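You operate a simulated robot arm through the tools that you are given. There is no shell and no other tool. Be economical: measure what you need, move in short steps, check, and stop when the job is done.

Carry out the task below with a simulated two-armed robot. There is one attempt and no reset: what you move stays moved.

JOB
Empty the little teal-banded sack into the green hopper and split it.
Fine: open its mouth, stand the sack back, run the hopper empty into both trays, lever up again.

Only the result counts: the job must be done as asked and must still hold three seconds after the hand-in. Knocking over, shifting, dropping, spilling or breaking anything else fails it.

ROBOT AND FRAMES
Two 6-joint arms with two-finger parallel grippers on one trunk, on a base that drives. Base frame: it is fixed to the floor where the robot stands at the start and does not move with it; the origin is under the middle of the robot, x ahead of it, y to its left, z up; the surface under the hand at the start is at about z = 0.85. Lengths are in m, angles in degrees, forces in N, time in s.
The left shoulder is at the start at [0.05, 0.17, 1.11], the right one opposite. Each reaches about 1.092 m from its shoulder. Places, roughly: green hopper [0.7, -0.1, 1]; green hopper lever [0.6, -0.1, 1]; sample table [0.9, 0, 0.8]. Payload 1.57 kg a hand.
Tool frame (each hand has its own): the origin (TCP) lies between the finger pads and is the grasp point; the fingertips stand 0.03 m ahead of it; z points along the fingers, y is the line along which they close. The gripper opens to 0.08 m. The fingers are 0.017 m wide and 0.012 m thick; the gripper's body (0.04 by 0.082 m) begins 0.08 m behind the TCP.
Orientation is told as [roll, pitch, yaw] about the base's x, y, z axes, in that order, counted from this pose: with the fingers straight down and closing along the base's y, the tool's x points along the base's -x, its y along +y and its z along -z.

CONTROLS
- The arms move only by the tool move_arm. It takes "left_moves", "right_moves" or both (then of equal length, played together; a hand with none holds still); each is a list of rows, each an object of numbers (a shift or turn left out is 0, a gripper value left out holds the last): "tx", "ty", "tz": the shift along the tool's x, y, z in cm; "rx", "ry", "rz": the turn, a rotation vector about the tool's x, y, z in degrees. In form: [{"tx": .., "ty": .., "tz": .., "rx": .., "ry": .., "rz": ..}, ...]. A call has 1 to 12 rows; each row is the pose to reach, as a shift and turn from the pose commanded when the call began, along the tool's axes at that moment. "left_grip" and "right_grip" are, for a hand that has rows, the opening, from 0 (shut) to 1 (fully open), set as the call begins (left out, the last holds). A row lasts 0.2 s, in which the tool goes at most 0.05 m and 8.6 degrees; a call with a longer step from one row to the next is refused whole, and so is a gripper value outside its range. A pose out of reach is approached as far as the arm can. The call stops where the force on the tool passes 60 N (or 10 N more than at its start, if that is more) or the arm is blocked; 0.2 s more then pass. The fingers move at their own pace (about 0.045 m/s each) and stop on an object; they squeeze with about 32 N. The grip force told is the motor's: it shows also when the fingers shut on nothing. Time passes only in rows, and 0.2 s behind the last, so rows that repeat a pose let the fingers close. The reply holds the time, the measured pose of the TCP, the force on the tool along the base axes, the opening and the grip force, in the units named above and with some noise, with the torque about the TCP (base axes, N m) and any sound that the robot's microphone picked up.
- Cameras (640 x 400 px; columns grow to the right, rows downward): "scene" is now at [0.0415, -0.003, 1.6843]; the picture's right is [-0.04, -1.00, 0.00], its down [-0.70, 0.03, -0.71] and it looks along [0.71, -0.03, -0.70] (base axes); focal length 291 px, centre (320, 200). "left" rides on the left gripper at [0.072, 0.007, -0.122] in its tool frame; the picture's right is [-0.09, 1.00, 0.00], its down [-0.84, -0.08, -0.54] and it looks along [-0.54, -0.05, 0.84] (tool axes); focal length 238 px, centre (320, 200). "right" rides on the right gripper at [0.072, -0.007, -0.122] in its tool frame; the picture's right is [0.09, 1.00, 0.00], its down [-0.84, 0.08, -0.54] and it looks along [-0.54, 0.05, 0.84] (tool axes); focal length 238 px, centre (320, 200). There is no depth. A picture from a camera that has moved, and an enlarged one, comes with that camera's place and axes in the base frame and with its lens.
- capture(camera): a new picture of that camera. It takes no simulated time.
- lift_body(by): slides the trunk up (or, below 0, down) by that many m; the arms and the scene camera ride with it, the base frame stays. It gives what a move gives, with no picture.
- base_move(legs): drives the robot by 1 to 6 legs, each [ahead, left, turn to the left] in m, m and degrees, along the robot's own axes; the way and the turn of a leg run together, so that a leg with both is an arc; at most 1.5 m and 180 degrees a leg. The arms and the cameras ride along, it lands a little off, and it stops where it bumps. It gives what a move gives.
- aim_head(pan, tilt): turns the head with the scene camera to pan (to the left, within 86 degrees either way) and tilt (down, from -29 to 69), counted from straight ahead of the robot. It gives what a move gives.
- close_up(camera, box): a new picture of the part [left, top, right, bottom] of that camera's present view, enlarged. It takes no simulated time.
- finish_job(): hands the job in; it is judged then, once.

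Work in short steps. Places have to be worked out from the pictures, the camera data and where the tool is seen: move nearer, look again, correct. Check each grasp and each placing, and mend what went wrong. You have 120 turns and 92 pictures in all, those below and enlarged ones among them. Open the grippers and draw the arms clear of the work before you hand the job in, unless the task says otherwise; then end with one line.

The tools are called after "Call:" as name(argument=value, ...) on one line, values as JSON. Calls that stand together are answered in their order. move_arm: Moves the arms, as the interface text tells. Its arguments: {"type":"object","properties":{"left_moves":{"type":"array"},"left_grip":{"type":"number"},"right_moves":{"type":"array"},"right_grip":{"type":"number"}},"required":[]} The other tools are called the same way: lift_body (by) slides the trunk up or down; base_move (legs) drives the base; aim_head (pan, tilt) turns the head that bears the scene camera; capture (camera) takes a picture; close_up (camera, box) takes an enlarged picture of a part of a camera's view; finish_job () hands the job in.

At the start:

```text
time: 0.0
left_tool_pos: [0.43, 0.0608, 1.0016]
left_ee_rot: [5.5, 3.4, -18.9]
left_contact_force: [0.2, 0.2, 0.0]
left_wrist_torque: [0.0, 0.0, 0.0]
left_finger_gap: 0.0802
left_gripper_force: 0.0
right_tool_pos: [0.5424, -0.1693, 1.0007]
right_ee_rot: [0.0, 0.0, -0.1]
right_contact_force: [-0.2, 0.0, 0.0]
right_wrist_torque: [-0.01, -0.01, -0.02]
right_finger_gap: 0.0802
right_gripper_force: 0.0
trunk travel left (down, up): [-0.725, 0.245]
robot x, y, heading: [0.001, -0.0009, -0.1]
head pan, tilt: [-2.5, 44.8]
```

scene: 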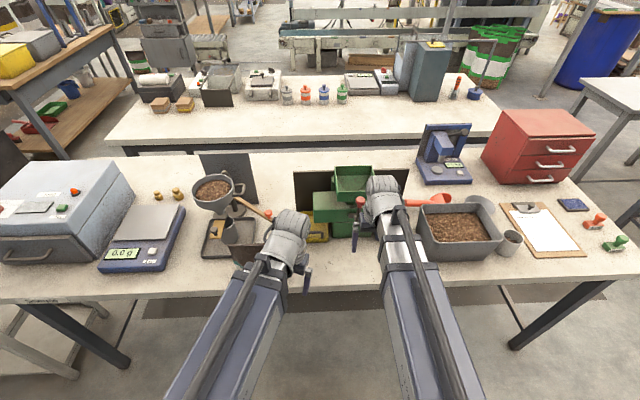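
right: 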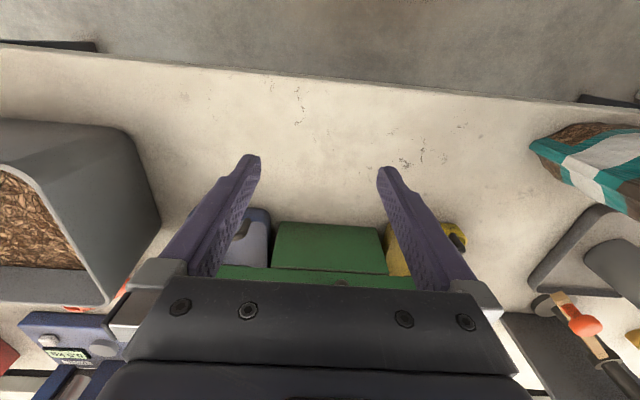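
left: 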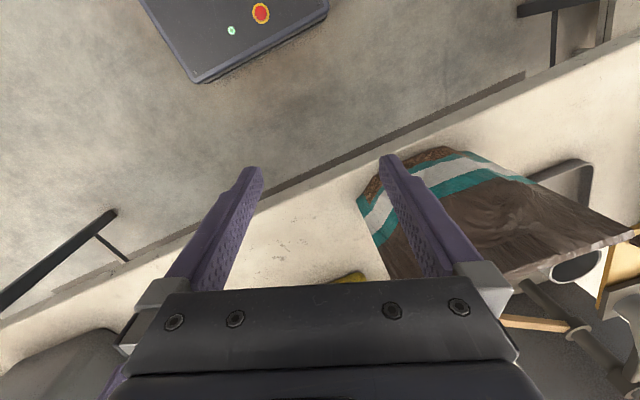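

The left wrist view shows the teal-banded sack near the left hand, but both arms hide the work area in the scene view. I'll draw both hands up and outward to see it.

Call:
move_arm(left_moves=[{"tz": -4}, {"tz": -8}, {"tz": -12, "ty": 2}, {"tz": -14, "ty": 6}, {"tz": -14, "ty": 10}, {"tz": -14, "ty": 14}, {"tz": -14, "ty": 18}], right_moves=[{"tz": -4}, {"tz": -8}, {"tz": -12}, {"tz": -14, "ty": -4}, {"tz": -14, "ty": -8}, {"tz": -14, "ty": -12}, {"tz": -14, "ty": -16}])

Call:
capture(camera="scene")

Call:
capture(camera="left")

Call:
capture(camera="right")

```text
time: 1.6
left_tool_pos: [0.4854, 0.2099, 1.001]
left_ee_rot: [5.4, 3.3, -18.9]
left_contact_force: [0.4, -0.8, 0.0]
left_wrist_torque: [0.0, 0.02, 0.02]
left_finger_gap: 0.0798
left_gripper_force: 0.0
left hand out of reach, approached as far as the arm can: row 1, 2, 3, 4, 5, 6, 7
right_tool_pos: [0.5416, -0.3314, 0.9999]
right_ee_rot: [0.0, 0.0, -0.1]
right_contact_force: [-0.1, -0.2, -0.4]
right_wrist_torque: [0.0, 0.01, 0.01]
right_finger_gap: 0.08
right_gripper_force: 0.0
right hand out of reach, approached as far as the arm can: row 1, 2, 3, 4, 5, 6, 7
trunk travel left (down, up): [-0.725, 0.245]
robot x, y, heading: [0.0017, 0.0002, 0.1]
head pan, tilt: [-2.5, 44.8]
```

```text
88 pictures are left
camera scene: at [0.0418, -0.0035, 1.6843], right [-0.04, -1.0, 0.0], down [-0.7, 0.03, -0.71], along [0.71, -0.03, -0.7], focal length 291 px, centre (320, 200)
```

scene: 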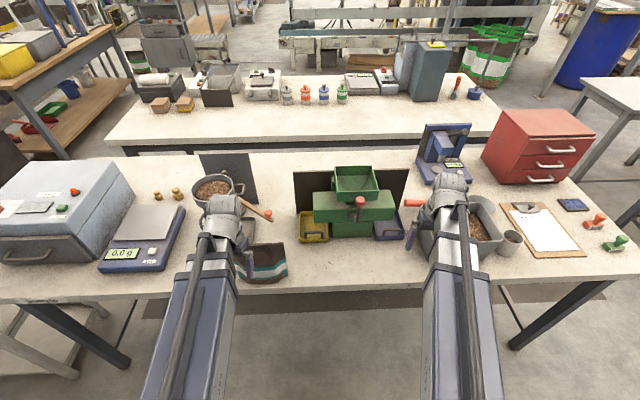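

```text
87 pictures are left
camera left: at [0.4236, 0.226, 1.1267], right [0.41, 0.91, 0.09], down [0.78, -0.4, 0.48], along [0.47, -0.13, -0.87], focal length 238 px, centre (320, 200)
```

left: 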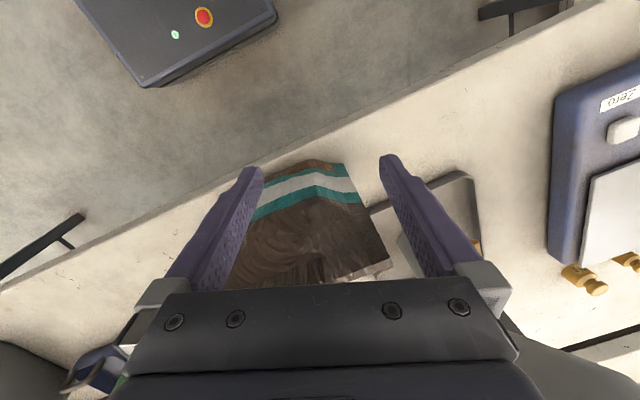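

```text
86 pictures are left
camera right: at [0.4697, -0.3379, 1.1208], right [-0.09, 1.0, 0.0], down [0.84, 0.08, 0.54], along [0.54, 0.05, -0.84], focal length 238 px, centre (320, 200)
```

right: 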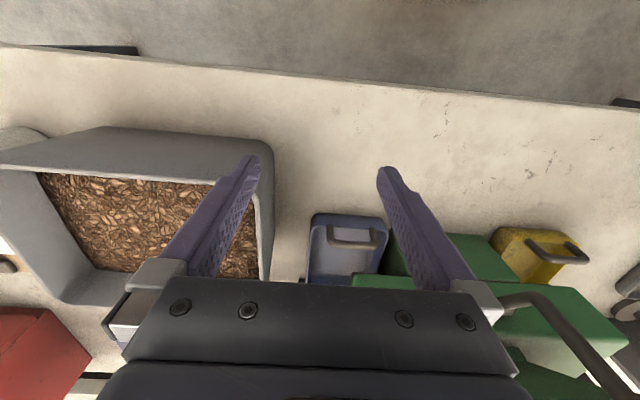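

The hopper splitter (yellow and blue trays left and right, red-knob lever at front) and the sack at the left are now visible. I'll zoom on both.

Call:
close_up(camera="scene", box=[280, 150, 424, 250])

Call:
close_up(camera="scene", box=[180, 150, 310, 300])

```text
4.00 times, centred on (352, 200) of scene
camera zoom: at [0.0418, -0.0035, 1.6843], right [-0.04, -1.0, 0.0], down [-0.7, 0.03, -0.71], along [0.71, -0.03, -0.7], focal length 1164 px, centre (192, 200)
```

zoom: 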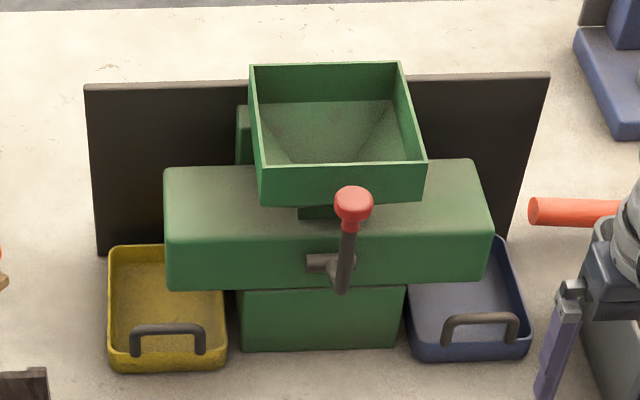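

```text
2.67 times, centred on (245, 225) of scene
camera zoom: at [0.0418, -0.0035, 1.6843], right [-0.04, -1.0, 0.0], down [-0.7, 0.03, -0.71], along [0.71, -0.03, -0.7], focal length 776 px, centre (520, 133)
```

zoom: 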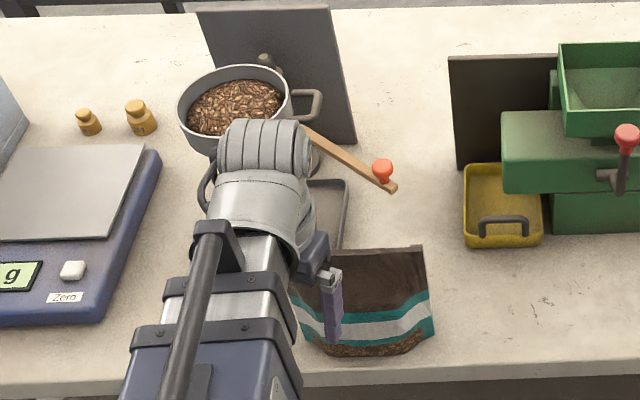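

I'll raise the trunk fully, to give the hands the height they lack and a clearer view.

Call:
lift_body(by=0.2)

Call:
move_arm(left_moves=[{"tx": 4}, {"tx": 8}, {"tx": 10, "ty": 4}, {"tx": 10, "ty": 8}])

Call:
capture(camera="left")

Call:
close_up(camera="scene", box=[220, 200, 348, 280])

```text
time: 3.8
left_tool_pos: [0.485, 0.2099, 1.2013]
left_ee_rot: [5.5, 3.3, -18.8]
left_contact_force: [-0.4, 0.5, -0.4]
left_wrist_torque: [-0.03, 0.0, 0.02]
left_finger_gap: 0.0798
left_gripper_force: 0.2
right_tool_pos: [0.5424, -0.3307, 1.1993]
right_ee_rot: [0.0, 0.1, 0.0]
right_contact_force: [-0.3, 0.1, -0.5]
right_wrist_torque: [0.01, 0.02, 0.02]
right_finger_gap: 0.0801
right_gripper_force: 0.0
trunk travel left (down, up): [-0.925, 0.045]
robot x, y, heading: [0.0026, 0.002, -0.1]
head pan, tilt: [-2.5, 44.8]
```

```text
time: 4.8
left_tool_pos: [0.4309, 0.3206, 1.2009]
left_ee_rot: [5.5, 3.5, -19.0]
left_contact_force: [0.9, -0.3, -0.1]
left_wrist_torque: [0.01, 0.02, -0.03]
left_finger_gap: 0.08
left_gripper_force: 0.2
left hand out of reach, approached as far as the arm can: row 1, 2, 3, 4
right_tool_pos: [0.5428, -0.3309, 1.1999]
right_ee_rot: [0.0, 0.0, 0.0]
right_contact_force: [-0.1, 1.4, -0.5]
right_wrist_torque: [-0.03, 0.0, -0.02]
right_finger_gap: 0.08
right_gripper_force: 0.0
trunk travel left (down, up): [-0.925, 0.045]
robot x, y, heading: [0.0011, 0.0008, 0.1]
head pan, tilt: [-2.5, 44.8]
```

```text
83 pictures are left
camera left: at [0.3694, 0.3378, 1.3268], right [0.41, 0.91, 0.09], down [0.78, -0.4, 0.48], along [0.47, -0.13, -0.87], focal length 238 px, centre (320, 200)
```

left: 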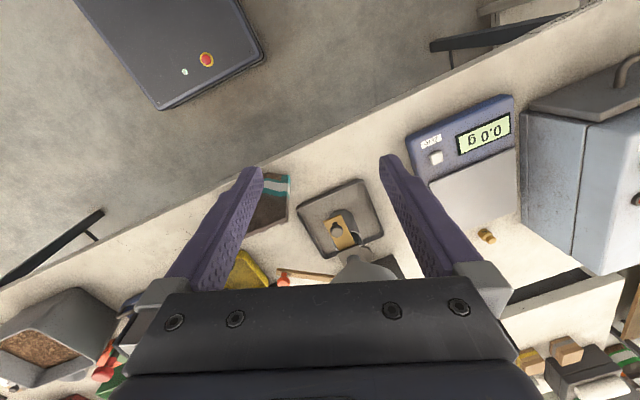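

```text
5.00 times, centred on (284, 240) of scene
camera zoom: at [0.0416, -0.0028, 1.8843], right [-0.04, -1.0, 0.0], down [-0.7, 0.03, -0.71], along [0.71, -0.03, -0.7], focal length 1455 px, centre (500, 0)
```

zoom: 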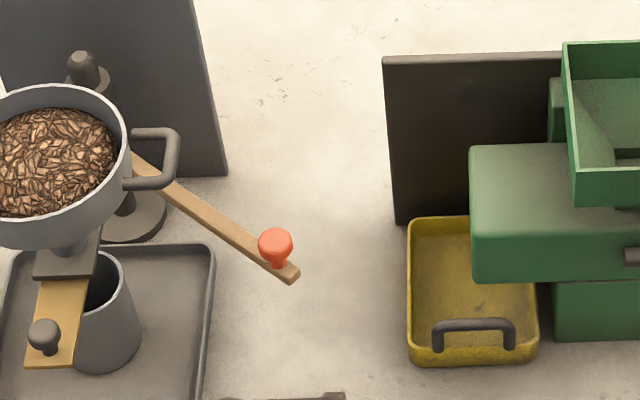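

The sack lies just below that crop; I'll zoom lower.

Call:
capture(camera="scene")

Call:
close_up(camera="scene", box=[230, 255, 326, 315])

```text
81 pictures are left
camera scene: at [0.0416, -0.0028, 1.8843], right [-0.04, -1.0, 0.0], down [-0.7, 0.03, -0.71], along [0.71, -0.03, -0.7], focal length 291 px, centre (320, 200)
```

scene: 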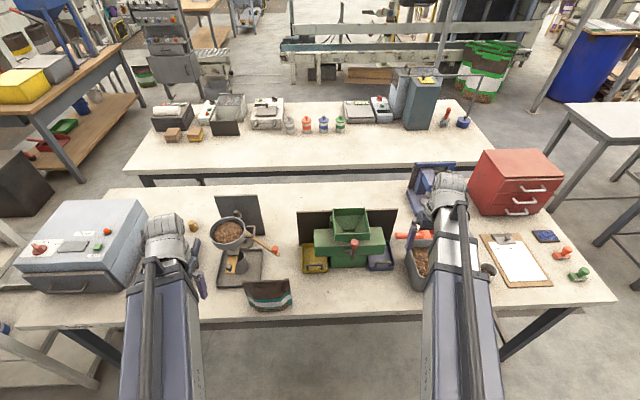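

```text
6.67 times, centred on (278, 285) of scene
camera zoom: at [0.0416, -0.0028, 1.8843], right [-0.04, -1.0, 0.0], down [-0.7, 0.03, -0.71], along [0.71, -0.03, -0.7], focal length 1940 px, centre (600, -367)
```

zoom: 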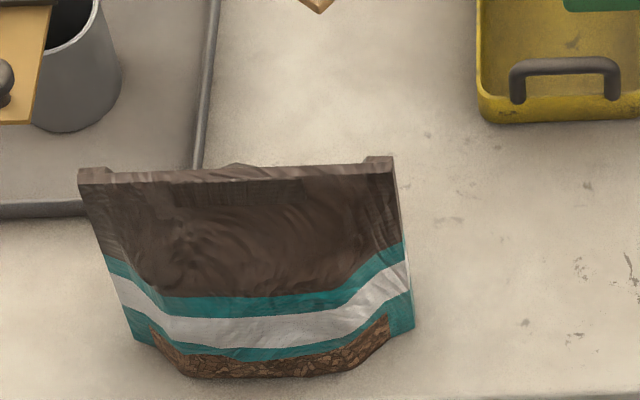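

The pouch stands upright with top tabs at both ends. I'll zoom tight on its mouth.

Call:
close_up(camera="scene", box=[238, 272, 294, 307])

Call:
close_up(camera="scene", box=[240, 274, 272, 294])

```text
11.43 times, centred on (266, 290) of scene
camera zoom: at [0.0416, -0.0028, 1.8843], right [-0.04, -1.0, 0.0], down [-0.7, 0.03, -0.71], along [0.71, -0.03, -0.7], focal length 3326 px, centre (937, -823)
```

zoom: 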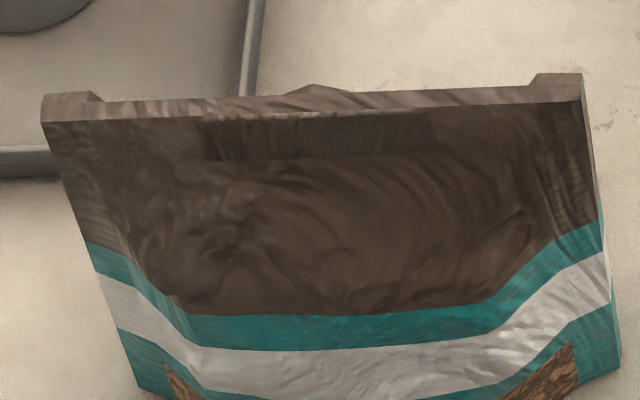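

```text
16.00 times, centred on (256, 284) of scene
camera zoom: at [0.0416, -0.0028, 1.8843], right [-0.04, -1.0, 0.0], down [-0.7, 0.03, -0.71], along [0.71, -0.03, -0.7], focal length 4656 px, centre (1344, -1144)
```

zoom: 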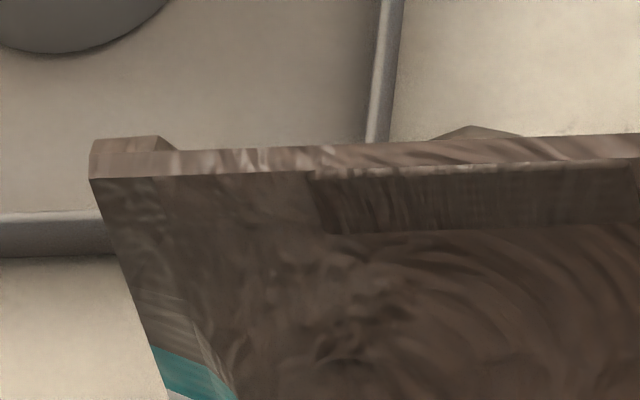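

There is a raised strip on the front lip and a bump on the back one. I'll square the left hand up and look down at the mouth with its camera.

Call:
move_arm(left_moves=[{"tx": -1.2, "ty": -3.5, "rx": 1.3, "ry": -0.8, "rz": -4.7}, {"tx": -2.5, "ty": -7, "rx": 2.7, "ry": -1.7, "rz": -9.5}, {"tx": -3.7, "ty": -10.5, "rx": 4, "ry": -2.5, "rz": -14.2}, {"tx": -5, "ty": -14.2, "rx": 5.5, "ry": -3.4, "rz": -19}])

Call:
capture(camera="left")

```text
time: 5.8
left_tool_pos: [0.4606, 0.172, 1.2001]
left_ee_rot: [0.2, -0.9, 0.0]
left_contact_force: [0.2, -1.0, -0.2]
left_wrist_torque: [0.01, -0.03, -0.01]
left_finger_gap: 0.0798
left_gripper_force: 0.2
left hand out of reach, approached as far as the arm can: row 1, 2, 3, 4
right_tool_pos: [0.5414, -0.3314, 1.2002]
right_ee_rot: [0.0, 0.0, 0.0]
right_contact_force: [-0.4, -0.3, -0.4]
right_wrist_torque: [0.01, 0.04, 0.01]
right_finger_gap: 0.0801
right_gripper_force: 0.1
trunk travel left (down, up): [-0.925, 0.045]
robot x, y, heading: [-0.0013, 0.002, -0.0]
head pan, tilt: [-2.5, 44.8]
```

```text
77 pictures are left
camera left: at [0.388, 0.1767, 1.3203], right [0.09, 1.0, 0.01], down [0.83, -0.08, 0.56], along [0.55, -0.05, -0.83], focal length 238 px, centre (320, 200)
```

left: 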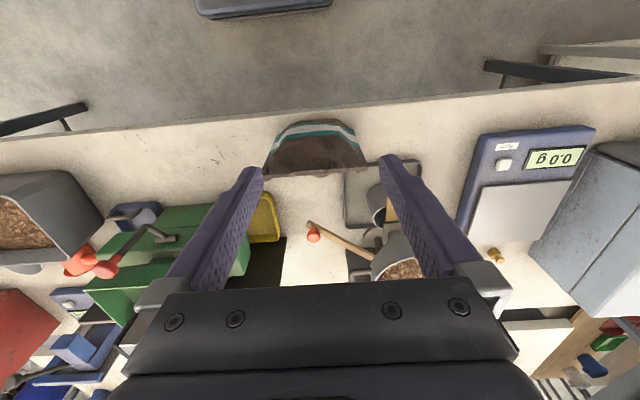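

The sack is visible from above here; zooming in on its mouth.

Call:
close_up(camera="left", box=[256, 112, 376, 187])

```text
5.33 times, centred on (316, 150) of left
camera zoom: at [0.388, 0.1767, 1.3203], right [0.09, 1.0, 0.01], down [0.83, -0.08, 0.56], along [0.55, -0.05, -0.83], focal length 1271 px, centre (341, 469)
```

zoom: 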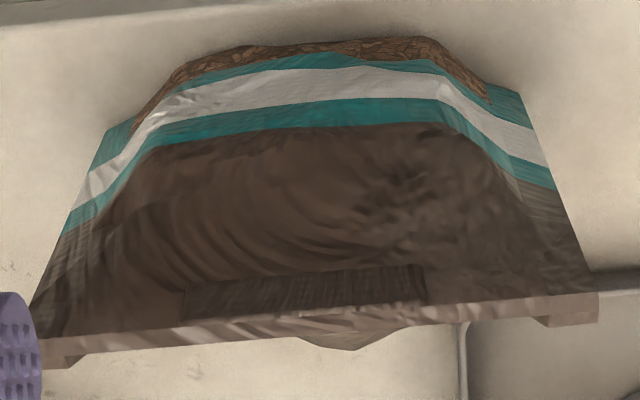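

The top strip looks folded, with ears bent to the back like a tin-tie. I'll swing the left hand round (yaw) and forward, staying high, to view the sack's back.

Call:
move_arm(left_moves=[{"tx": -1, "rz": 8}, {"tx": -2, "rz": 16}, {"tx": -3, "rz": 24}, {"tx": -4, "rz": 32}, {"tx": -5, "rz": 40}, {"tx": -6, "rz": 48}, {"tx": -7, "rz": 56}, {"tx": -8, "rz": 64}, {"tx": -9, "rz": 72}, {"tx": -10, "rz": 80}, {"tx": -11, "rz": 88}])

Call:
capture(camera="left")

```text
time: 8.2
left_tool_pos: [0.5716, 0.1726, 1.1987]
left_ee_rot: [1.0, 0.4, -88.2]
left_contact_force: [0.1, 0.2, 0.8]
left_wrist_torque: [0.02, -0.01, 0.01]
left_finger_gap: 0.0799
left_gripper_force: 0.1
right_tool_pos: [0.5427, -0.3317, 1.1994]
right_ee_rot: [-0.1, 0.0, 0.0]
right_contact_force: [-0.2, -0.3, 0.1]
right_wrist_torque: [-0.02, -0.03, 0.0]
right_finger_gap: 0.08
right_gripper_force: 0.1
trunk travel left (down, up): [-0.925, 0.045]
robot x, y, heading: [-0.0015, -0.0004, -0.0]
head pan, tilt: [-2.5, 44.8]
```

```text
75 pictures are left
camera left: at [0.5749, 0.243, 1.3217], right [1.0, -0.06, 0.02], down [-0.06, -0.84, 0.54], along [-0.02, -0.54, -0.84], focal length 238 px, centre (320, 200)
```

left: 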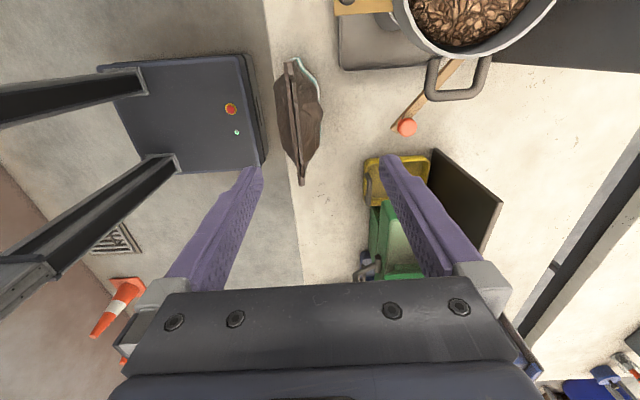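

Good top view of the sack end-on; zoom in.

Call:
close_up(camera="left", box=[230, 50, 374, 140])

Call:
close_up(camera="left", box=[252, 130, 348, 190])

```text
4.44 times, centred on (302, 95) of left
camera zoom: at [0.5749, 0.243, 1.3217], right [1.0, -0.06, 0.02], down [-0.06, -0.84, 0.54], along [-0.02, -0.54, -0.84], focal length 1059 px, centre (400, 667)
```

zoom: 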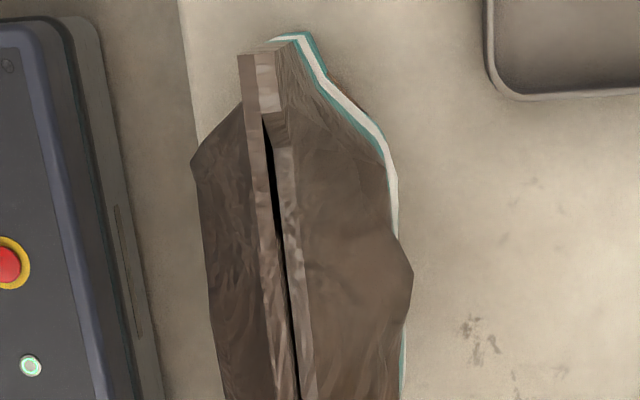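

```text
6.67 times, centred on (300, 160) of left
camera zoom: at [0.5749, 0.243, 1.3217], right [1.0, -0.06, 0.02], down [-0.06, -0.84, 0.54], along [-0.02, -0.54, -0.84], focal length 1589 px, centre (453, 467)
```

zoom: 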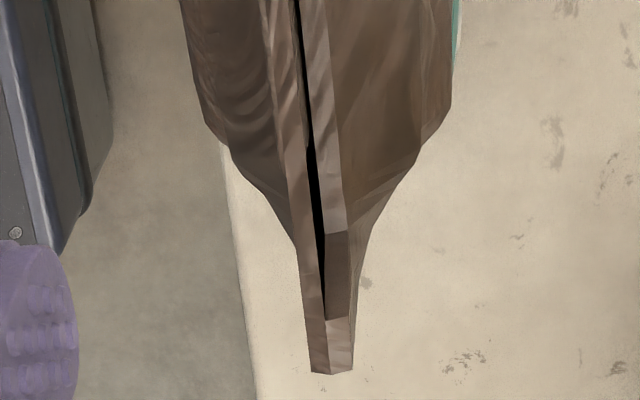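

I need more detail on the slit and the front strip; zooming tighter on the mouth's middle.

Call:
close_up(camera="left", box=[270, 85, 334, 125])

Call:
close_up(camera="left", box=[270, 55, 318, 85])

```text
10.00 times, centred on (302, 105) of left
camera zoom: at [0.5749, 0.243, 1.3217], right [1.0, -0.06, 0.02], down [-0.06, -0.84, 0.54], along [-0.02, -0.54, -0.84], focal length 2384 px, centre (500, 1150)
```

zoom: 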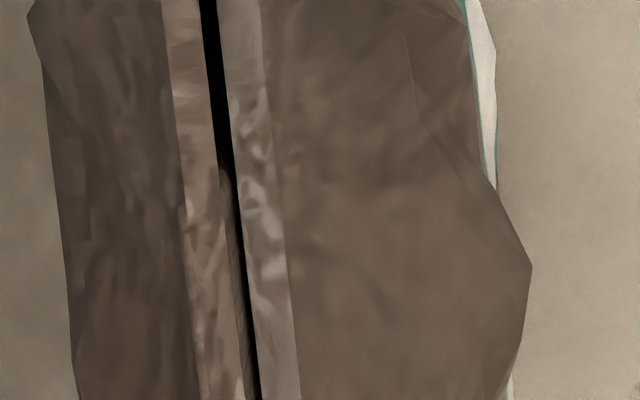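

```text
13.33 times, centred on (294, 70) of left
camera zoom: at [0.5749, 0.243, 1.3217], right [1.0, -0.06, 0.02], down [-0.06, -0.84, 0.54], along [-0.02, -0.54, -0.84], focal length 3178 px, centre (667, 1933)
```

zoom: 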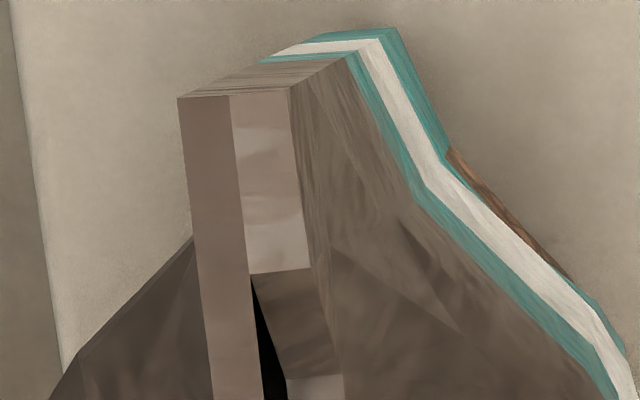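

The mouth is a narrow slit between two thick lips, the rear one cut lower, so the front lip can be pinched from above. Plan: left hand holds the left side seam (fingers pointing -y), right hand pulls the front lip. First I rotate the left hand to the other yaw, moving outwards at height.

Call:
move_arm(left_moves=[{"tx": 1.2, "ty": -1, "rz": -8}, {"tx": 2.5, "ty": -2, "rz": -16}, {"tx": 3.7, "ty": -3, "rz": -24}, {"tx": 5, "ty": -4, "rz": -32}, {"tx": 6.2, "ty": -5, "rz": -40}, {"tx": 7.5, "ty": -6, "rz": -48}, {"tx": 8.7, "ty": -6.5, "rz": -56}, {"tx": 10, "ty": -7, "rz": -64}, {"tx": 11, "ty": -7, "rz": -72}, {"tx": 12, "ty": -7, "rz": -80}, {"tx": 13, "ty": -7, "rz": -88}])

Call:
move_arm(left_moves=[{"tx": 0, "ty": 1, "rz": -8}, {"ty": 2, "rz": -16}, {"ty": 3, "rz": -24}, {"ty": 4, "rz": -32}, {"ty": 5, "rz": -40}, {"ty": 6, "rz": -48}, {"ty": 7, "rz": -56}, {"ty": 8, "rz": -64}, {"ty": 8, "rz": -72}, {"ty": 8, "rz": -80}, {"ty": 8, "rz": -88}])

```text
time: 10.6
left_tool_pos: [0.4975, 0.3002, 1.1995]
left_ee_rot: [0.3, -0.9, 0.2]
left_contact_force: [-0.4, 0.4, -0.1]
left_wrist_torque: [0.0, -0.02, -0.03]
left_finger_gap: 0.08
left_gripper_force: 0.1
right_tool_pos: [0.542, -0.3307, 1.2002]
right_ee_rot: [0.0, 0.1, 0.0]
right_contact_force: [-0.2, -0.4, 0.2]
right_wrist_torque: [0.0, 0.01, 0.01]
right_finger_gap: 0.0801
right_gripper_force: 0.0
trunk travel left (down, up): [-0.925, 0.045]
robot x, y, heading: [-0.0006, 0.0015, -0.1]
head pan, tilt: [-2.5, 44.8]
```

```text
time: 13.0
left_tool_pos: [0.4968, 0.3793, 1.2004]
left_ee_rot: [-0.9, -0.3, 88.1]
left_contact_force: [0.0, 0.7, 0.1]
left_wrist_torque: [-0.03, 0.01, 0.0]
left_finger_gap: 0.0801
left_gripper_force: 0.1
right_tool_pos: [0.5417, -0.3304, 1.2005]
right_ee_rot: [0.0, 0.1, 0.0]
right_contact_force: [0.4, -0.2, 0.1]
right_wrist_torque: [0.0, -0.04, 0.04]
right_finger_gap: 0.08
right_gripper_force: 0.1
trunk travel left (down, up): [-0.925, 0.045]
robot x, y, heading: [0.0007, 0.0026, -0.1]
head pan, tilt: [-2.5, 44.8]
```

Now I tip the left hand so its fingers point to -y, at a standby spot left of and above the sack; simultaneously the right hand yaws to +90 and moves toward the sack at height.

Call:
move_arm(left_moves=[{"ry": 8.2}, {"ry": 16.4}, {"ry": 24.6}, {"ry": 32.8}, {"ry": 41, "ty": -1}, {"ry": 49.2, "ty": -2}, {"ry": 57.4, "ty": -3}, {"ry": 65.6, "ty": -4}, {"ry": 73.8, "ty": -5, "tz": 2}, {"ry": 82, "ty": -5.8, "tz": 4}, {"ry": 90, "ty": -5.8, "tz": 6}], right_moves=[{"rz": -8.2}, {"rz": -16.4}, {"rz": -24.6}, {"rz": -32.8}, {"rz": -41}, {"rz": -49.2}, {"rz": -57.4}, {"rz": -65.6}, {"rz": -73.8}, {"rz": -82}, {"rz": -90}])

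Call:
capture(camera="scene")

Call:
capture(camera="left")

```text
time: 15.4
left_tool_pos: [0.6265, 0.2647, 1.4098]
left_ee_rot: [-27.4, 87.2, 66.7]
left_contact_force: [0.1, -0.6, 0.2]
left_wrist_torque: [-0.01, -0.01, 0.05]
left_finger_gap: 0.0799
left_gripper_force: 0.1
left hand out of reach, approached as far as the arm can: row 2, 3, 4, 5, 6, 7, 8, 9, 10, 11
right_tool_pos: [0.5429, -0.3303, 1.2015]
right_ee_rot: [0.0, 0.1, 90.3]
right_contact_force: [0.0, -0.1, -0.3]
right_wrist_torque: [-0.04, -0.02, 0.0]
right_finger_gap: 0.0801
right_gripper_force: 0.1
trunk travel left (down, up): [-0.925, 0.045]
robot x, y, heading: [0.0024, 0.0007, 0.1]
head pan, tilt: [-2.5, 44.8]
```

```text
70 pictures are left
camera scene: at [0.0414, -0.0034, 1.8843], right [-0.04, -1.0, 0.0], down [-0.7, 0.03, -0.71], along [0.71, -0.03, -0.7], focal length 291 px, centre (320, 200)
```

scene: 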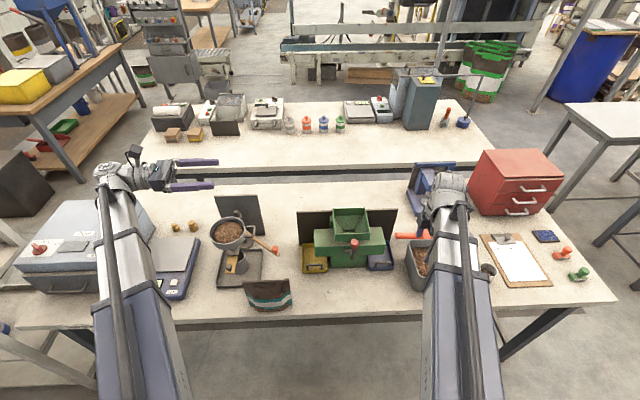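

```text
69 pictures are left
camera left: at [0.6102, 0.382, 1.4868], right [-0.99, -0.07, -0.11], down [0.06, 0.58, -0.81], along [0.12, -0.81, -0.57], focal length 238 px, centre (320, 200)
```

left: 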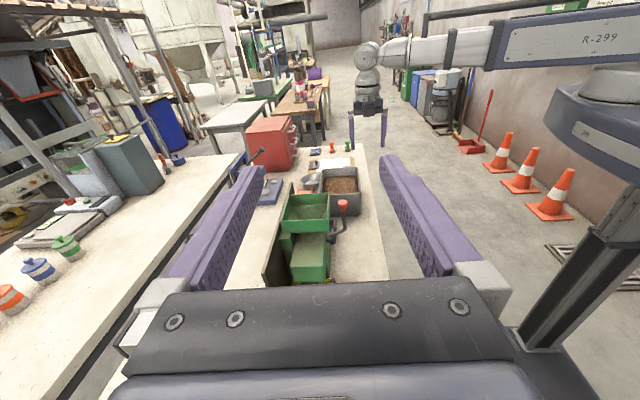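

The hand reached a near-right orientation (fingers along -y, camera on top) but too high. I'll command it down and out in small steps.

Call:
move_arm(left_moves=[{"tx": -3, "ty": 1, "tz": -2}, {"tx": -6, "ty": 2, "tz": -4}, {"tx": -9, "ty": 3, "tz": -6}, {"tx": -12, "ty": 4, "tz": -8}, {"tx": -15, "ty": 5, "tz": -10}, {"tx": -18, "ty": 6, "tz": -10}, {"tx": -21, "ty": 7, "tz": -10}])

```text
time: 17.0
left_tool_pos: [0.6262, 0.2652, 1.4096]
left_ee_rot: [-26.4, 87.0, 67.5]
left_contact_force: [0.4, 0.4, 0.7]
left_wrist_torque: [0.0, -0.01, -0.02]
left_finger_gap: 0.0799
left_gripper_force: 0.0
left hand out of reach, approached as far as the arm can: row 1, 2, 3, 4, 5, 6, 7
right_tool_pos: [0.5426, -0.3304, 1.1997]
right_ee_rot: [-0.1, 0.0, 90.0]
right_contact_force: [-0.2, -0.3, -0.2]
right_wrist_torque: [0.01, -0.01, 0.02]
right_finger_gap: 0.0799
right_gripper_force: 0.1
trunk travel left (down, up): [-0.925, 0.045]
robot x, y, heading: [-0.0018, -0.0008, -0.0]
head pan, tilt: [-2.5, 44.8]
```

The left arm can't point its fingers to -y that far left of its own shoulder. I'll drive the base 0.35 m to the left (both hands are high and clear) so the sack sits to the right of the left shoulder.

Call:
base_move(legs=[[0, 0.35, 0]])

Call:
capture(camera="scene")

```text
time: 19.3
left_tool_pos: [0.6293, 0.6171, 1.4086]
left_ee_rot: [-26.6, 87.1, 66.9]
left_contact_force: [-0.2, 0.1, 0.1]
left_wrist_torque: [-0.04, -0.02, 0.01]
left_finger_gap: 0.0799
left_gripper_force: 0.0
right_tool_pos: [0.5409, 0.0218, 1.1992]
right_ee_rot: [-0.1, 0.0, 89.6]
right_contact_force: [-0.8, 0.3, 1.0]
right_wrist_torque: [-0.03, 0.01, 0.02]
right_finger_gap: 0.0801
right_gripper_force: 0.1
trunk travel left (down, up): [-0.925, 0.045]
robot x, y, heading: [0.0, 0.355, -0.6]
head pan, tilt: [-2.5, 44.8]
```

```text
68 pictures are left
camera scene: at [0.0429, 0.3536, 1.8843], right [-0.05, -1.0, 0.0], down [-0.7, 0.04, -0.71], along [0.71, -0.04, -0.7], focal length 291 px, centre (320, 200)
```

scene: 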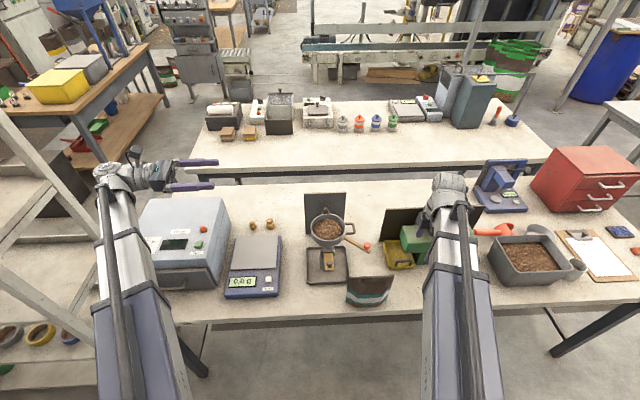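

Base moved cleanly. Now bring the left hand in toward -y and down beside the sack's left, at a standoff.

Call:
move_arm(left_moves=[{"tz": 4, "ty": 1}, {"tz": 8, "ty": 2}, {"tz": 12, "ty": 3}, {"tz": 16, "ty": 4}, {"tz": 20, "ty": 5, "tx": -3}, {"tz": 23, "ty": 6, "tx": -6}, {"tz": 25, "ty": 7, "tx": -10}, {"tz": 25, "ty": 7, "tx": -14}, {"tz": 25, "ty": 7, "tx": -18}])

Call:
capture(camera="left")

```text
refused: row 5 steps farther than a row can; nothing moved
```

```text
67 pictures are left
camera left: at [0.6145, 0.734, 1.4862], right [-0.99, -0.06, -0.11], down [0.06, 0.58, -0.81], along [0.11, -0.81, -0.58], focal length 238 px, centre (320, 200)
```

left: 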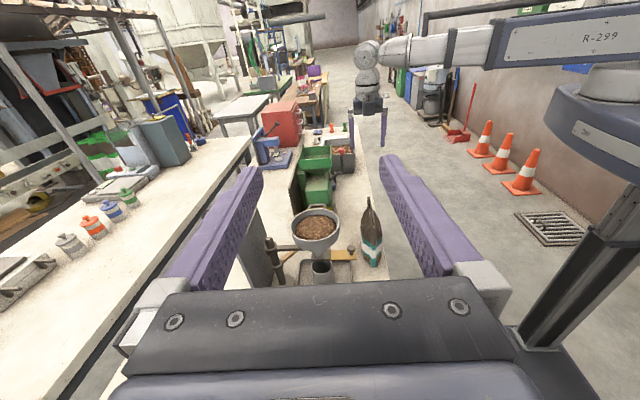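

A step was too long; same path with finer rows.

Call:
move_arm(left_moves=[{"tz": 3, "ty": 1}, {"tz": 6, "ty": 2}, {"tz": 9, "ty": 3}, {"tz": 12, "ty": 4}, {"tz": 15, "ty": 5}, {"tz": 18, "ty": 6}, {"tz": 21, "ty": 7, "tx": -2}, {"tz": 23, "ty": 7, "tx": -5}, {"tz": 25, "ty": 7, "tx": -8}, {"tz": 25, "ty": 7, "tx": -12}, {"tz": 25, "ty": 7, "tx": -16}, {"tz": 25, "ty": 7, "tx": -20}])

Call:
capture(camera="left")

```text
time: 21.9
left_tool_pos: [0.5787, 0.3743, 1.4098]
left_ee_rot: [-25.8, 87.1, 67.8]
left_contact_force: [0.0, -0.6, -1.3]
left_wrist_torque: [0.0, 0.01, -0.04]
left_finger_gap: 0.0803
left_gripper_force: 0.1
left hand out of reach, approached as far as the arm can: row 3, 4, 5, 6, 7, 8, 9, 10, 11, 12
right_tool_pos: [0.5409, 0.0206, 1.2005]
right_ee_rot: [-0.1, 0.0, 89.5]
right_contact_force: [0.1, 0.5, 0.4]
right_wrist_torque: [-0.02, 0.03, -0.02]
right_finger_gap: 0.08
right_gripper_force: 0.1
trunk travel left (down, up): [-0.925, 0.045]
robot x, y, heading: [0.0038, 0.3557, -0.5]
head pan, tilt: [-2.5, 44.8]
```

```text
66 pictures are left
camera left: at [0.5623, 0.4906, 1.4863], right [-0.99, -0.06, -0.11], down [0.06, 0.59, -0.81], along [0.11, -0.81, -0.58], focal length 238 px, centre (320, 200)
```

left: 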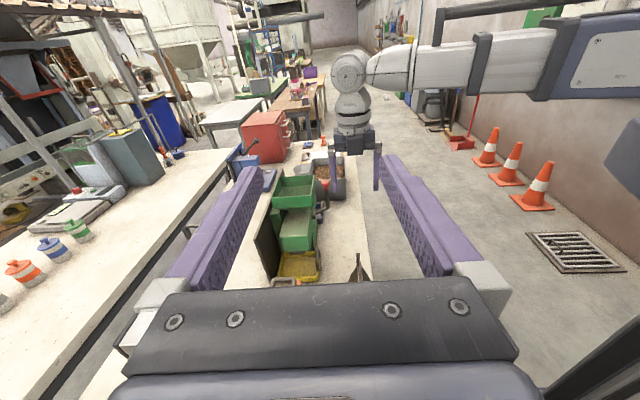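

The hand doesn't descend. I'll test pure downward and back motions to find which limit is blocking.

Call:
move_arm(left_moves=[{"tx": -3}, {"tx": -6}])

Call:
move_arm(left_moves=[{"tx": -2, "ry": -8}, {"tx": -4, "ry": -16}, {"tx": -6, "ry": -24}])

```text
time: 22.5
left_tool_pos: [0.5779, 0.3734, 1.4088]
left_ee_rot: [-25.7, 87.0, 67.8]
left_contact_force: [-0.3, 0.2, 0.1]
left_wrist_torque: [0.01, 0.01, 0.02]
left_finger_gap: 0.0801
left_gripper_force: 0.2
left hand out of reach, approached as far as the arm can: row 1, 2
right_tool_pos: [0.5406, 0.022, 1.2008]
right_ee_rot: [0.0, 0.1, 89.5]
right_contact_force: [0.8, 0.1, 0.2]
right_wrist_torque: [0.0, -0.02, 0.0]
right_finger_gap: 0.0801
right_gripper_force: 0.0
trunk travel left (down, up): [-0.925, 0.045]
robot x, y, heading: [0.003, 0.354, -0.7]
head pan, tilt: [-2.5, 44.8]
```

```text
time: 23.3
left_tool_pos: [0.5785, 0.3711, 1.3209]
left_ee_rot: [-2.9, 63.2, 90.9]
left_contact_force: [-0.3, 0.1, 0.6]
left_wrist_torque: [0.02, 0.0, 0.0]
left_finger_gap: 0.08
left_gripper_force: 0.0
left hand out of reach, approached as far as the arm can: row 1, 2, 3
right_tool_pos: [0.5411, 0.0206, 1.2004]
right_ee_rot: [0.0, 0.0, 89.5]
right_contact_force: [0.4, 0.0, 0.3]
right_wrist_torque: [-0.02, 0.02, 0.0]
right_finger_gap: 0.0797
right_gripper_force: 0.1
trunk travel left (down, up): [-0.925, 0.045]
robot x, y, heading: [0.0011, 0.3534, -0.2]
head pan, tilt: [-2.5, 44.8]
```

It appears the wrist stays at a constant height relative to the trunk. I'll check with the right hand: a pure 4 cm descent (free air there).

Call:
move_arm(right_moves=[{"tz": 2}, {"tz": 4}])

```text
time: 23.9
left_tool_pos: [0.5792, 0.3707, 1.3218]
left_ee_rot: [-2.9, 63.4, 90.9]
left_contact_force: [0.2, -0.2, -0.5]
left_wrist_torque: [-0.02, -0.02, -0.01]
left_finger_gap: 0.0801
left_gripper_force: 0.0
right_tool_pos: [0.5417, 0.0208, 1.198]
right_ee_rot: [0.0, -0.1, 89.4]
right_contact_force: [0.9, -0.8, 0.0]
right_wrist_torque: [0.01, -0.02, 0.02]
right_finger_gap: 0.0801
right_gripper_force: 0.1
right hand out of reach, approached as far as the arm can: row 1, 2
trunk travel left (down, up): [-0.925, 0.045]
robot x, y, heading: [0.0031, 0.3535, -0.4]
head pan, tilt: [-2.5, 44.8]
```

Confirmed: the arms are planar (SCARA-like); the height comes from the trunk and the wrist pitch. So both hands will work the mouth from above at equal height. First a side look at the mouth with the left camera.

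Call:
capture(camera="left")

Call:
capture(camera="right")

```text
65 pictures are left
camera left: at [0.5651, 0.4477, 1.4396], right [-0.99, -0.02, -0.11], down [0.04, 0.86, -0.5], along [0.1, -0.5, -0.86], focal length 238 px, centre (320, 200)
```

left: 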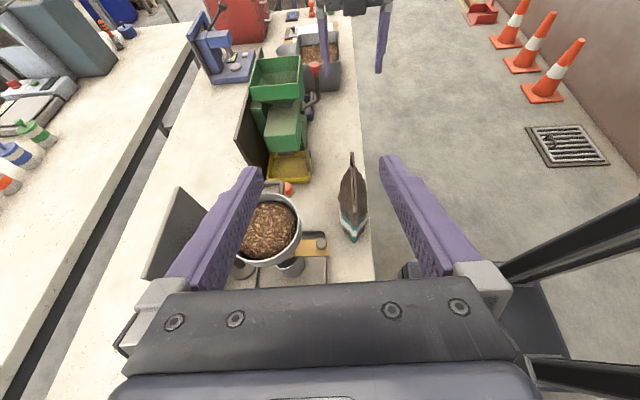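

```text
64 pictures are left
camera right: at [0.5464, -0.0504, 1.321], right [-1.0, -0.08, 0.0], down [-0.07, 0.84, 0.54], along [-0.05, 0.54, -0.84], focal length 238 px, centre (320, 200)
```

right: 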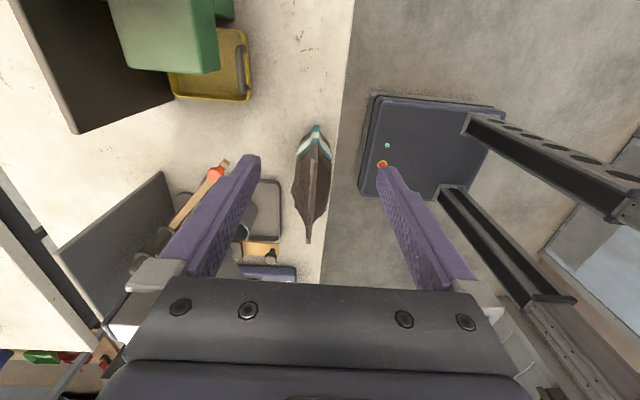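

Zoom from both sides to measure the sack's position and lip heights.

Call:
close_up(camera="left", box=[288, 145, 416, 225])

Call:
close_up(camera="right", box=[264, 118, 392, 198])

Call:
close_up(camera="left", box=[330, 148, 378, 178])

```text
5.00 times, centred on (352, 185) of left
camera zoom: at [0.5651, 0.4477, 1.4396], right [-0.99, -0.02, -0.11], down [0.04, 0.86, -0.5], along [0.1, -0.5, -0.86], focal length 1192 px, centre (160, 275)
```

zoom: 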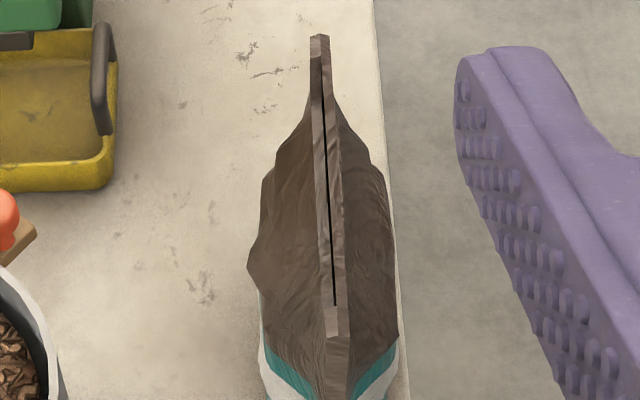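

```text
5.00 times, centred on (328, 158) of right
camera zoom: at [0.5464, -0.0504, 1.321], right [-1.0, -0.08, 0.0], down [-0.07, 0.84, 0.54], along [-0.05, 0.54, -0.84], focal length 1192 px, centre (280, 410)
```

zoom: 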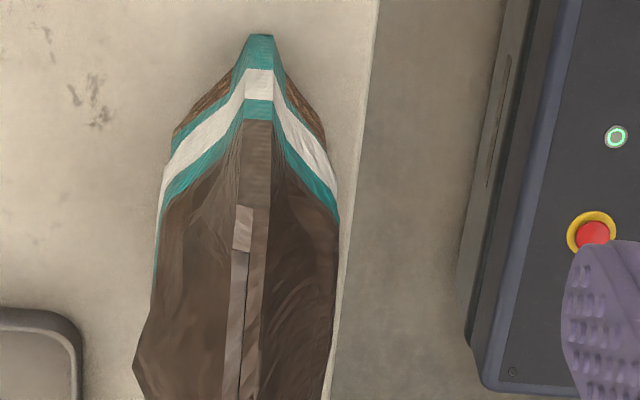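

```text
13.33 times, centred on (354, 163) of left
camera zoom: at [0.5651, 0.4477, 1.4396], right [-0.99, -0.02, -0.11], down [0.04, 0.86, -0.5], along [0.1, -0.5, -0.86], focal length 3178 px, centre (-133, 693)
```

zoom: 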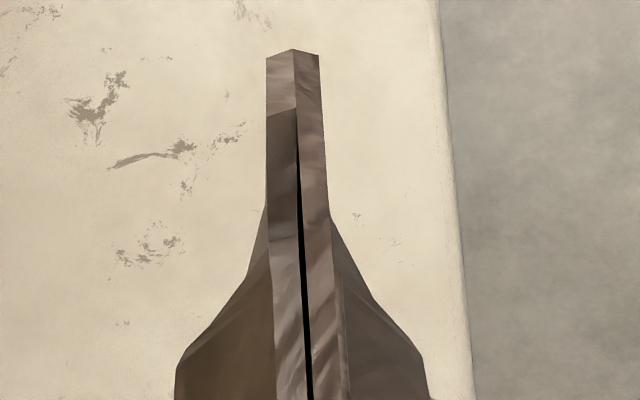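

Sack mouth measured: runs y≈0.08–0.236 at x≈0.543, top z≈1.016. I'll set the left hand (15° tilt) above the left seam and the right hand (30° tilt, mirrored) above the front lip, both still high.

Call:
move_arm(left_moves=[{"tx": -1.2, "ty": 0.6, "tz": 1.9, "ry": -8}, {"tx": -2.3, "ty": 1.2, "tz": 3.8, "ry": -16}, {"tx": -3.5, "ty": 1.8, "tz": 5.7, "ry": -24}, {"tx": -4.6, "ty": 2.4, "tz": 7.6, "ry": -32}, {"tx": -5.8, "ty": 3, "tz": 9.5, "ry": -40}, {"tx": -6.9, "ty": 3.6, "tz": 11.5, "ry": -48}], right_moves=[{"tx": -1.9, "ty": 0.1, "tz": -0.5, "ry": -5}, {"tx": -3.8, "ty": 0.2, "tz": -1, "ry": -10}, {"tx": -5.7, "ty": 0.3, "tz": -1.5, "ry": -15}, {"tx": -7.6, "ty": 0.4, "tz": -2, "ry": -20}, {"tx": -9.5, "ty": 0.4, "tz": -2.5, "ry": -25}, {"tx": -11.4, "ty": 0.4, "tz": -3, "ry": -30}])

```text
time: 25.3
left_tool_pos: [0.551, 0.2959, 1.2091]
left_ee_rot: [-1.4, 15.1, 93.3]
left_contact_force: [0.6, -0.1, -0.5]
left_wrist_torque: [0.01, 0.02, 0.05]
left_finger_gap: 0.08
left_gripper_force: 0.1
left hand out of reach, approached as far as the arm can: row 1, 2, 3, 4, 5
right_tool_pos: [0.5381, 0.1326, 1.2295]
right_ee_rot: [-0.1, -30.1, 89.7]
right_contact_force: [0.1, -0.2, -0.5]
right_wrist_torque: [0.02, 0.01, 0.0]
right_finger_gap: 0.0802
right_gripper_force: 0.0
right hand out of reach, approached as far as the arm can: row 1, 2, 3, 4, 5
trunk travel left (down, up): [-0.925, 0.045]
robot x, y, heading: [0.0014, 0.3539, -0.5]
head pan, tilt: [-2.5, 44.8]
```

Now slide the left hand above the seam end, then lower the trunk part way and look.

Call:
move_arm(left_moves=[{"tx": 2.3, "ty": 0.3, "tz": 0.6, "rz": 1}, {"tx": 4.6, "ty": 0.6, "tz": 1.2, "rz": 2}, {"tx": 6.8, "ty": 0.8, "tz": 1.8, "rz": 3.3}])

Call:
lift_body(by=-0.13)

Call:
capture(camera="left")

Call:
capture(camera="right")

```text
time: 26.1
left_tool_pos: [0.5483, 0.2253, 1.207]
left_ee_rot: [-2.3, 15.2, 89.8]
left_contact_force: [0.7, 0.3, 0.7]
left_wrist_torque: [0.02, -0.01, -0.02]
left_finger_gap: 0.0799
left_gripper_force: 0.1
right_tool_pos: [0.5381, 0.133, 1.2289]
right_ee_rot: [0.0, -30.2, 89.6]
right_contact_force: [0.3, 0.4, 0.0]
right_wrist_torque: [0.05, 0.02, -0.02]
right_finger_gap: 0.0798
right_gripper_force: 0.1
trunk travel left (down, up): [-0.925, 0.045]
robot x, y, heading: [0.0029, 0.3587, -0.5]
head pan, tilt: [-2.5, 44.8]
```

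```text
time: 27.6
left_tool_pos: [0.5485, 0.2258, 1.0782]
left_ee_rot: [-2.2, 15.3, 89.8]
left_contact_force: [-1.0, 0.2, 0.6]
left_wrist_torque: [0.01, -0.03, 0.0]
left_finger_gap: 0.0802
left_gripper_force: 0.0
right_tool_pos: [0.538, 0.1332, 1.099]
right_ee_rot: [0.0, -30.0, 89.7]
right_contact_force: [-0.4, 1.4, 0.0]
right_wrist_torque: [-0.02, 0.0, 0.02]
right_finger_gap: 0.0799
right_gripper_force: 0.0
trunk travel left (down, up): [-0.795, 0.175]
robot x, y, heading: [0.0029, 0.3538, -0.4]
head pan, tilt: [-2.5, 44.8]
```

```text
60 pictures are left
camera left: at [0.5366, 0.188, 1.2135], right [-0.99, 0.08, -0.06], down [0.06, 0.95, 0.31], along [0.08, 0.3, -0.95], focal length 238 px, centre (320, 200)
```

left: 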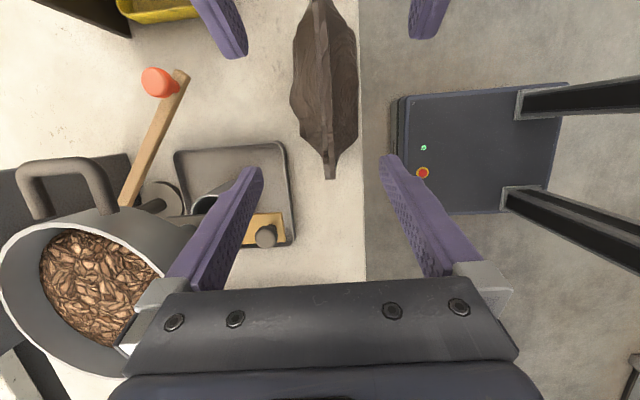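

```text
59 pictures are left
camera right: at [0.5435, 0.0109, 1.1683], right [-1.0, -0.07, -0.05], down [-0.07, 0.45, 0.89], along [-0.04, 0.89, -0.46], focal length 238 px, centre (320, 200)
```

right: 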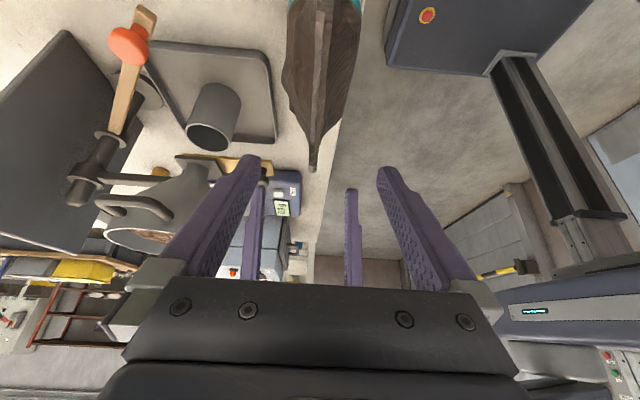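

Left hand is ~6 mm too far in +x; I'll correct it. Meanwhile zoom in the right view on the lips' heights.

Call:
move_arm(left_moves=[{"ty": 0.6}])

Call:
close_up(camera="right", box=[272, 60, 368, 180])

Call:
close_up(camera="left", box=[280, 100, 376, 190])

```text
time: 28.0
left_tool_pos: [0.543, 0.2252, 1.079]
left_ee_rot: [-2.4, 15.2, 89.7]
left_contact_force: [-0.1, 0.3, 0.4]
left_wrist_torque: [0.02, -0.03, 0.01]
left_finger_gap: 0.0798
left_gripper_force: 0.1
right_tool_pos: [0.5375, 0.1337, 1.0997]
right_ee_rot: [0.0, -30.0, 89.6]
right_contact_force: [0.0, 0.1, -0.9]
right_wrist_torque: [-0.03, -0.04, -0.02]
right_finger_gap: 0.0799
right_gripper_force: 0.0
trunk travel left (down, up): [-0.795, 0.175]
robot x, y, heading: [0.0018, 0.3532, -0.7]
head pan, tilt: [-2.5, 44.8]
```

```text
3.33 times, centred on (320, 120) of right
camera zoom: at [0.5434, 0.0109, 1.1683], right [-1.0, -0.07, -0.05], down [-0.07, 0.45, 0.89], along [-0.04, 0.89, -0.46], focal length 794 px, centre (320, 467)
```

zoom: 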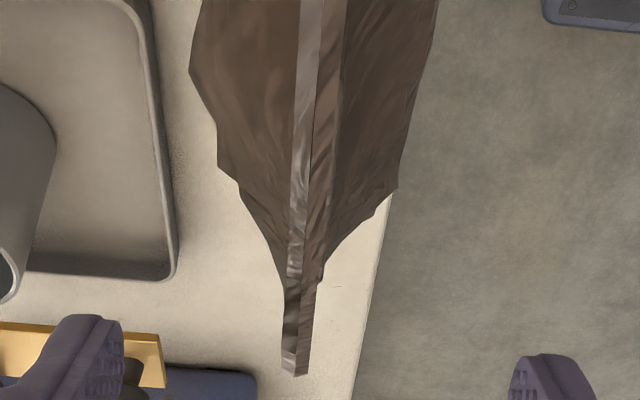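

```text
4.44 times, centred on (328, 145) of left
camera zoom: at [0.531, 0.1884, 1.2136], right [-0.99, 0.08, -0.06], down [0.06, 0.95, 0.31], along [0.08, 0.3, -0.95], focal length 1059 px, centre (284, 444)
```

zoom: 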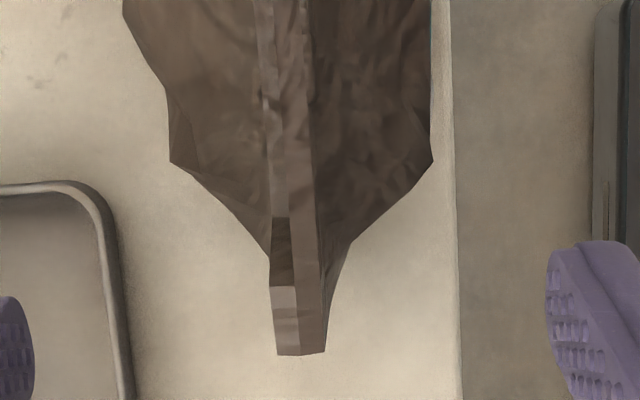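

Rear lip top computed at z≈0.997, i.e. ~19 mm below the front lip (1.016), so the pinch works. Lower 6.5 cm, then close both.

Call:
lift_body(by=-0.065)

Call:
move_arm(left_moves=[{}, {}, {}, {}, {}, {}], left_grip=0)

```text
time: 29.1
left_tool_pos: [0.5416, 0.2272, 1.0122]
left_ee_rot: [-2.2, 15.2, 89.8]
left_contact_force: [-0.2, -0.7, 1.2]
left_wrist_torque: [0.01, 0.0, 0.03]
left_finger_gap: 0.0799
left_gripper_force: 0.0
right_tool_pos: [0.5389, 0.1327, 1.034]
right_ee_rot: [0.0, -30.0, 89.7]
right_contact_force: [-0.6, 0.2, 0.4]
right_wrist_torque: [0.01, -0.01, 0.03]
right_finger_gap: 0.0801
right_gripper_force: 0.1
trunk travel left (down, up): [-0.73, 0.24]
robot x, y, heading: [0.0015, 0.3535, -0.4]
head pan, tilt: [-2.5, 44.8]
```

```text
time: 30.5
left_tool_pos: [0.5412, 0.2265, 1.0132]
left_ee_rot: [-2.2, 15.3, 89.8]
left_contact_force: [-4.4, 0.4, 5.7]
left_wrist_torque: [0.0, 0.96, -0.12]
left_finger_gap: 0.0101
left_gripper_force: 28.4
right_tool_pos: [0.5375, 0.1337, 1.035]
right_ee_rot: [-0.1, -29.9, 89.7]
right_contact_force: [0.5, 0.3, -0.1]
right_wrist_torque: [0.03, 0.0, -0.01]
right_finger_gap: 0.0803
right_gripper_force: 0.0
trunk travel left (down, up): [-0.73, 0.24]
robot x, y, heading: [-0.0025, 0.3576, -0.2]
head pan, tilt: [-2.5, 44.8]
```

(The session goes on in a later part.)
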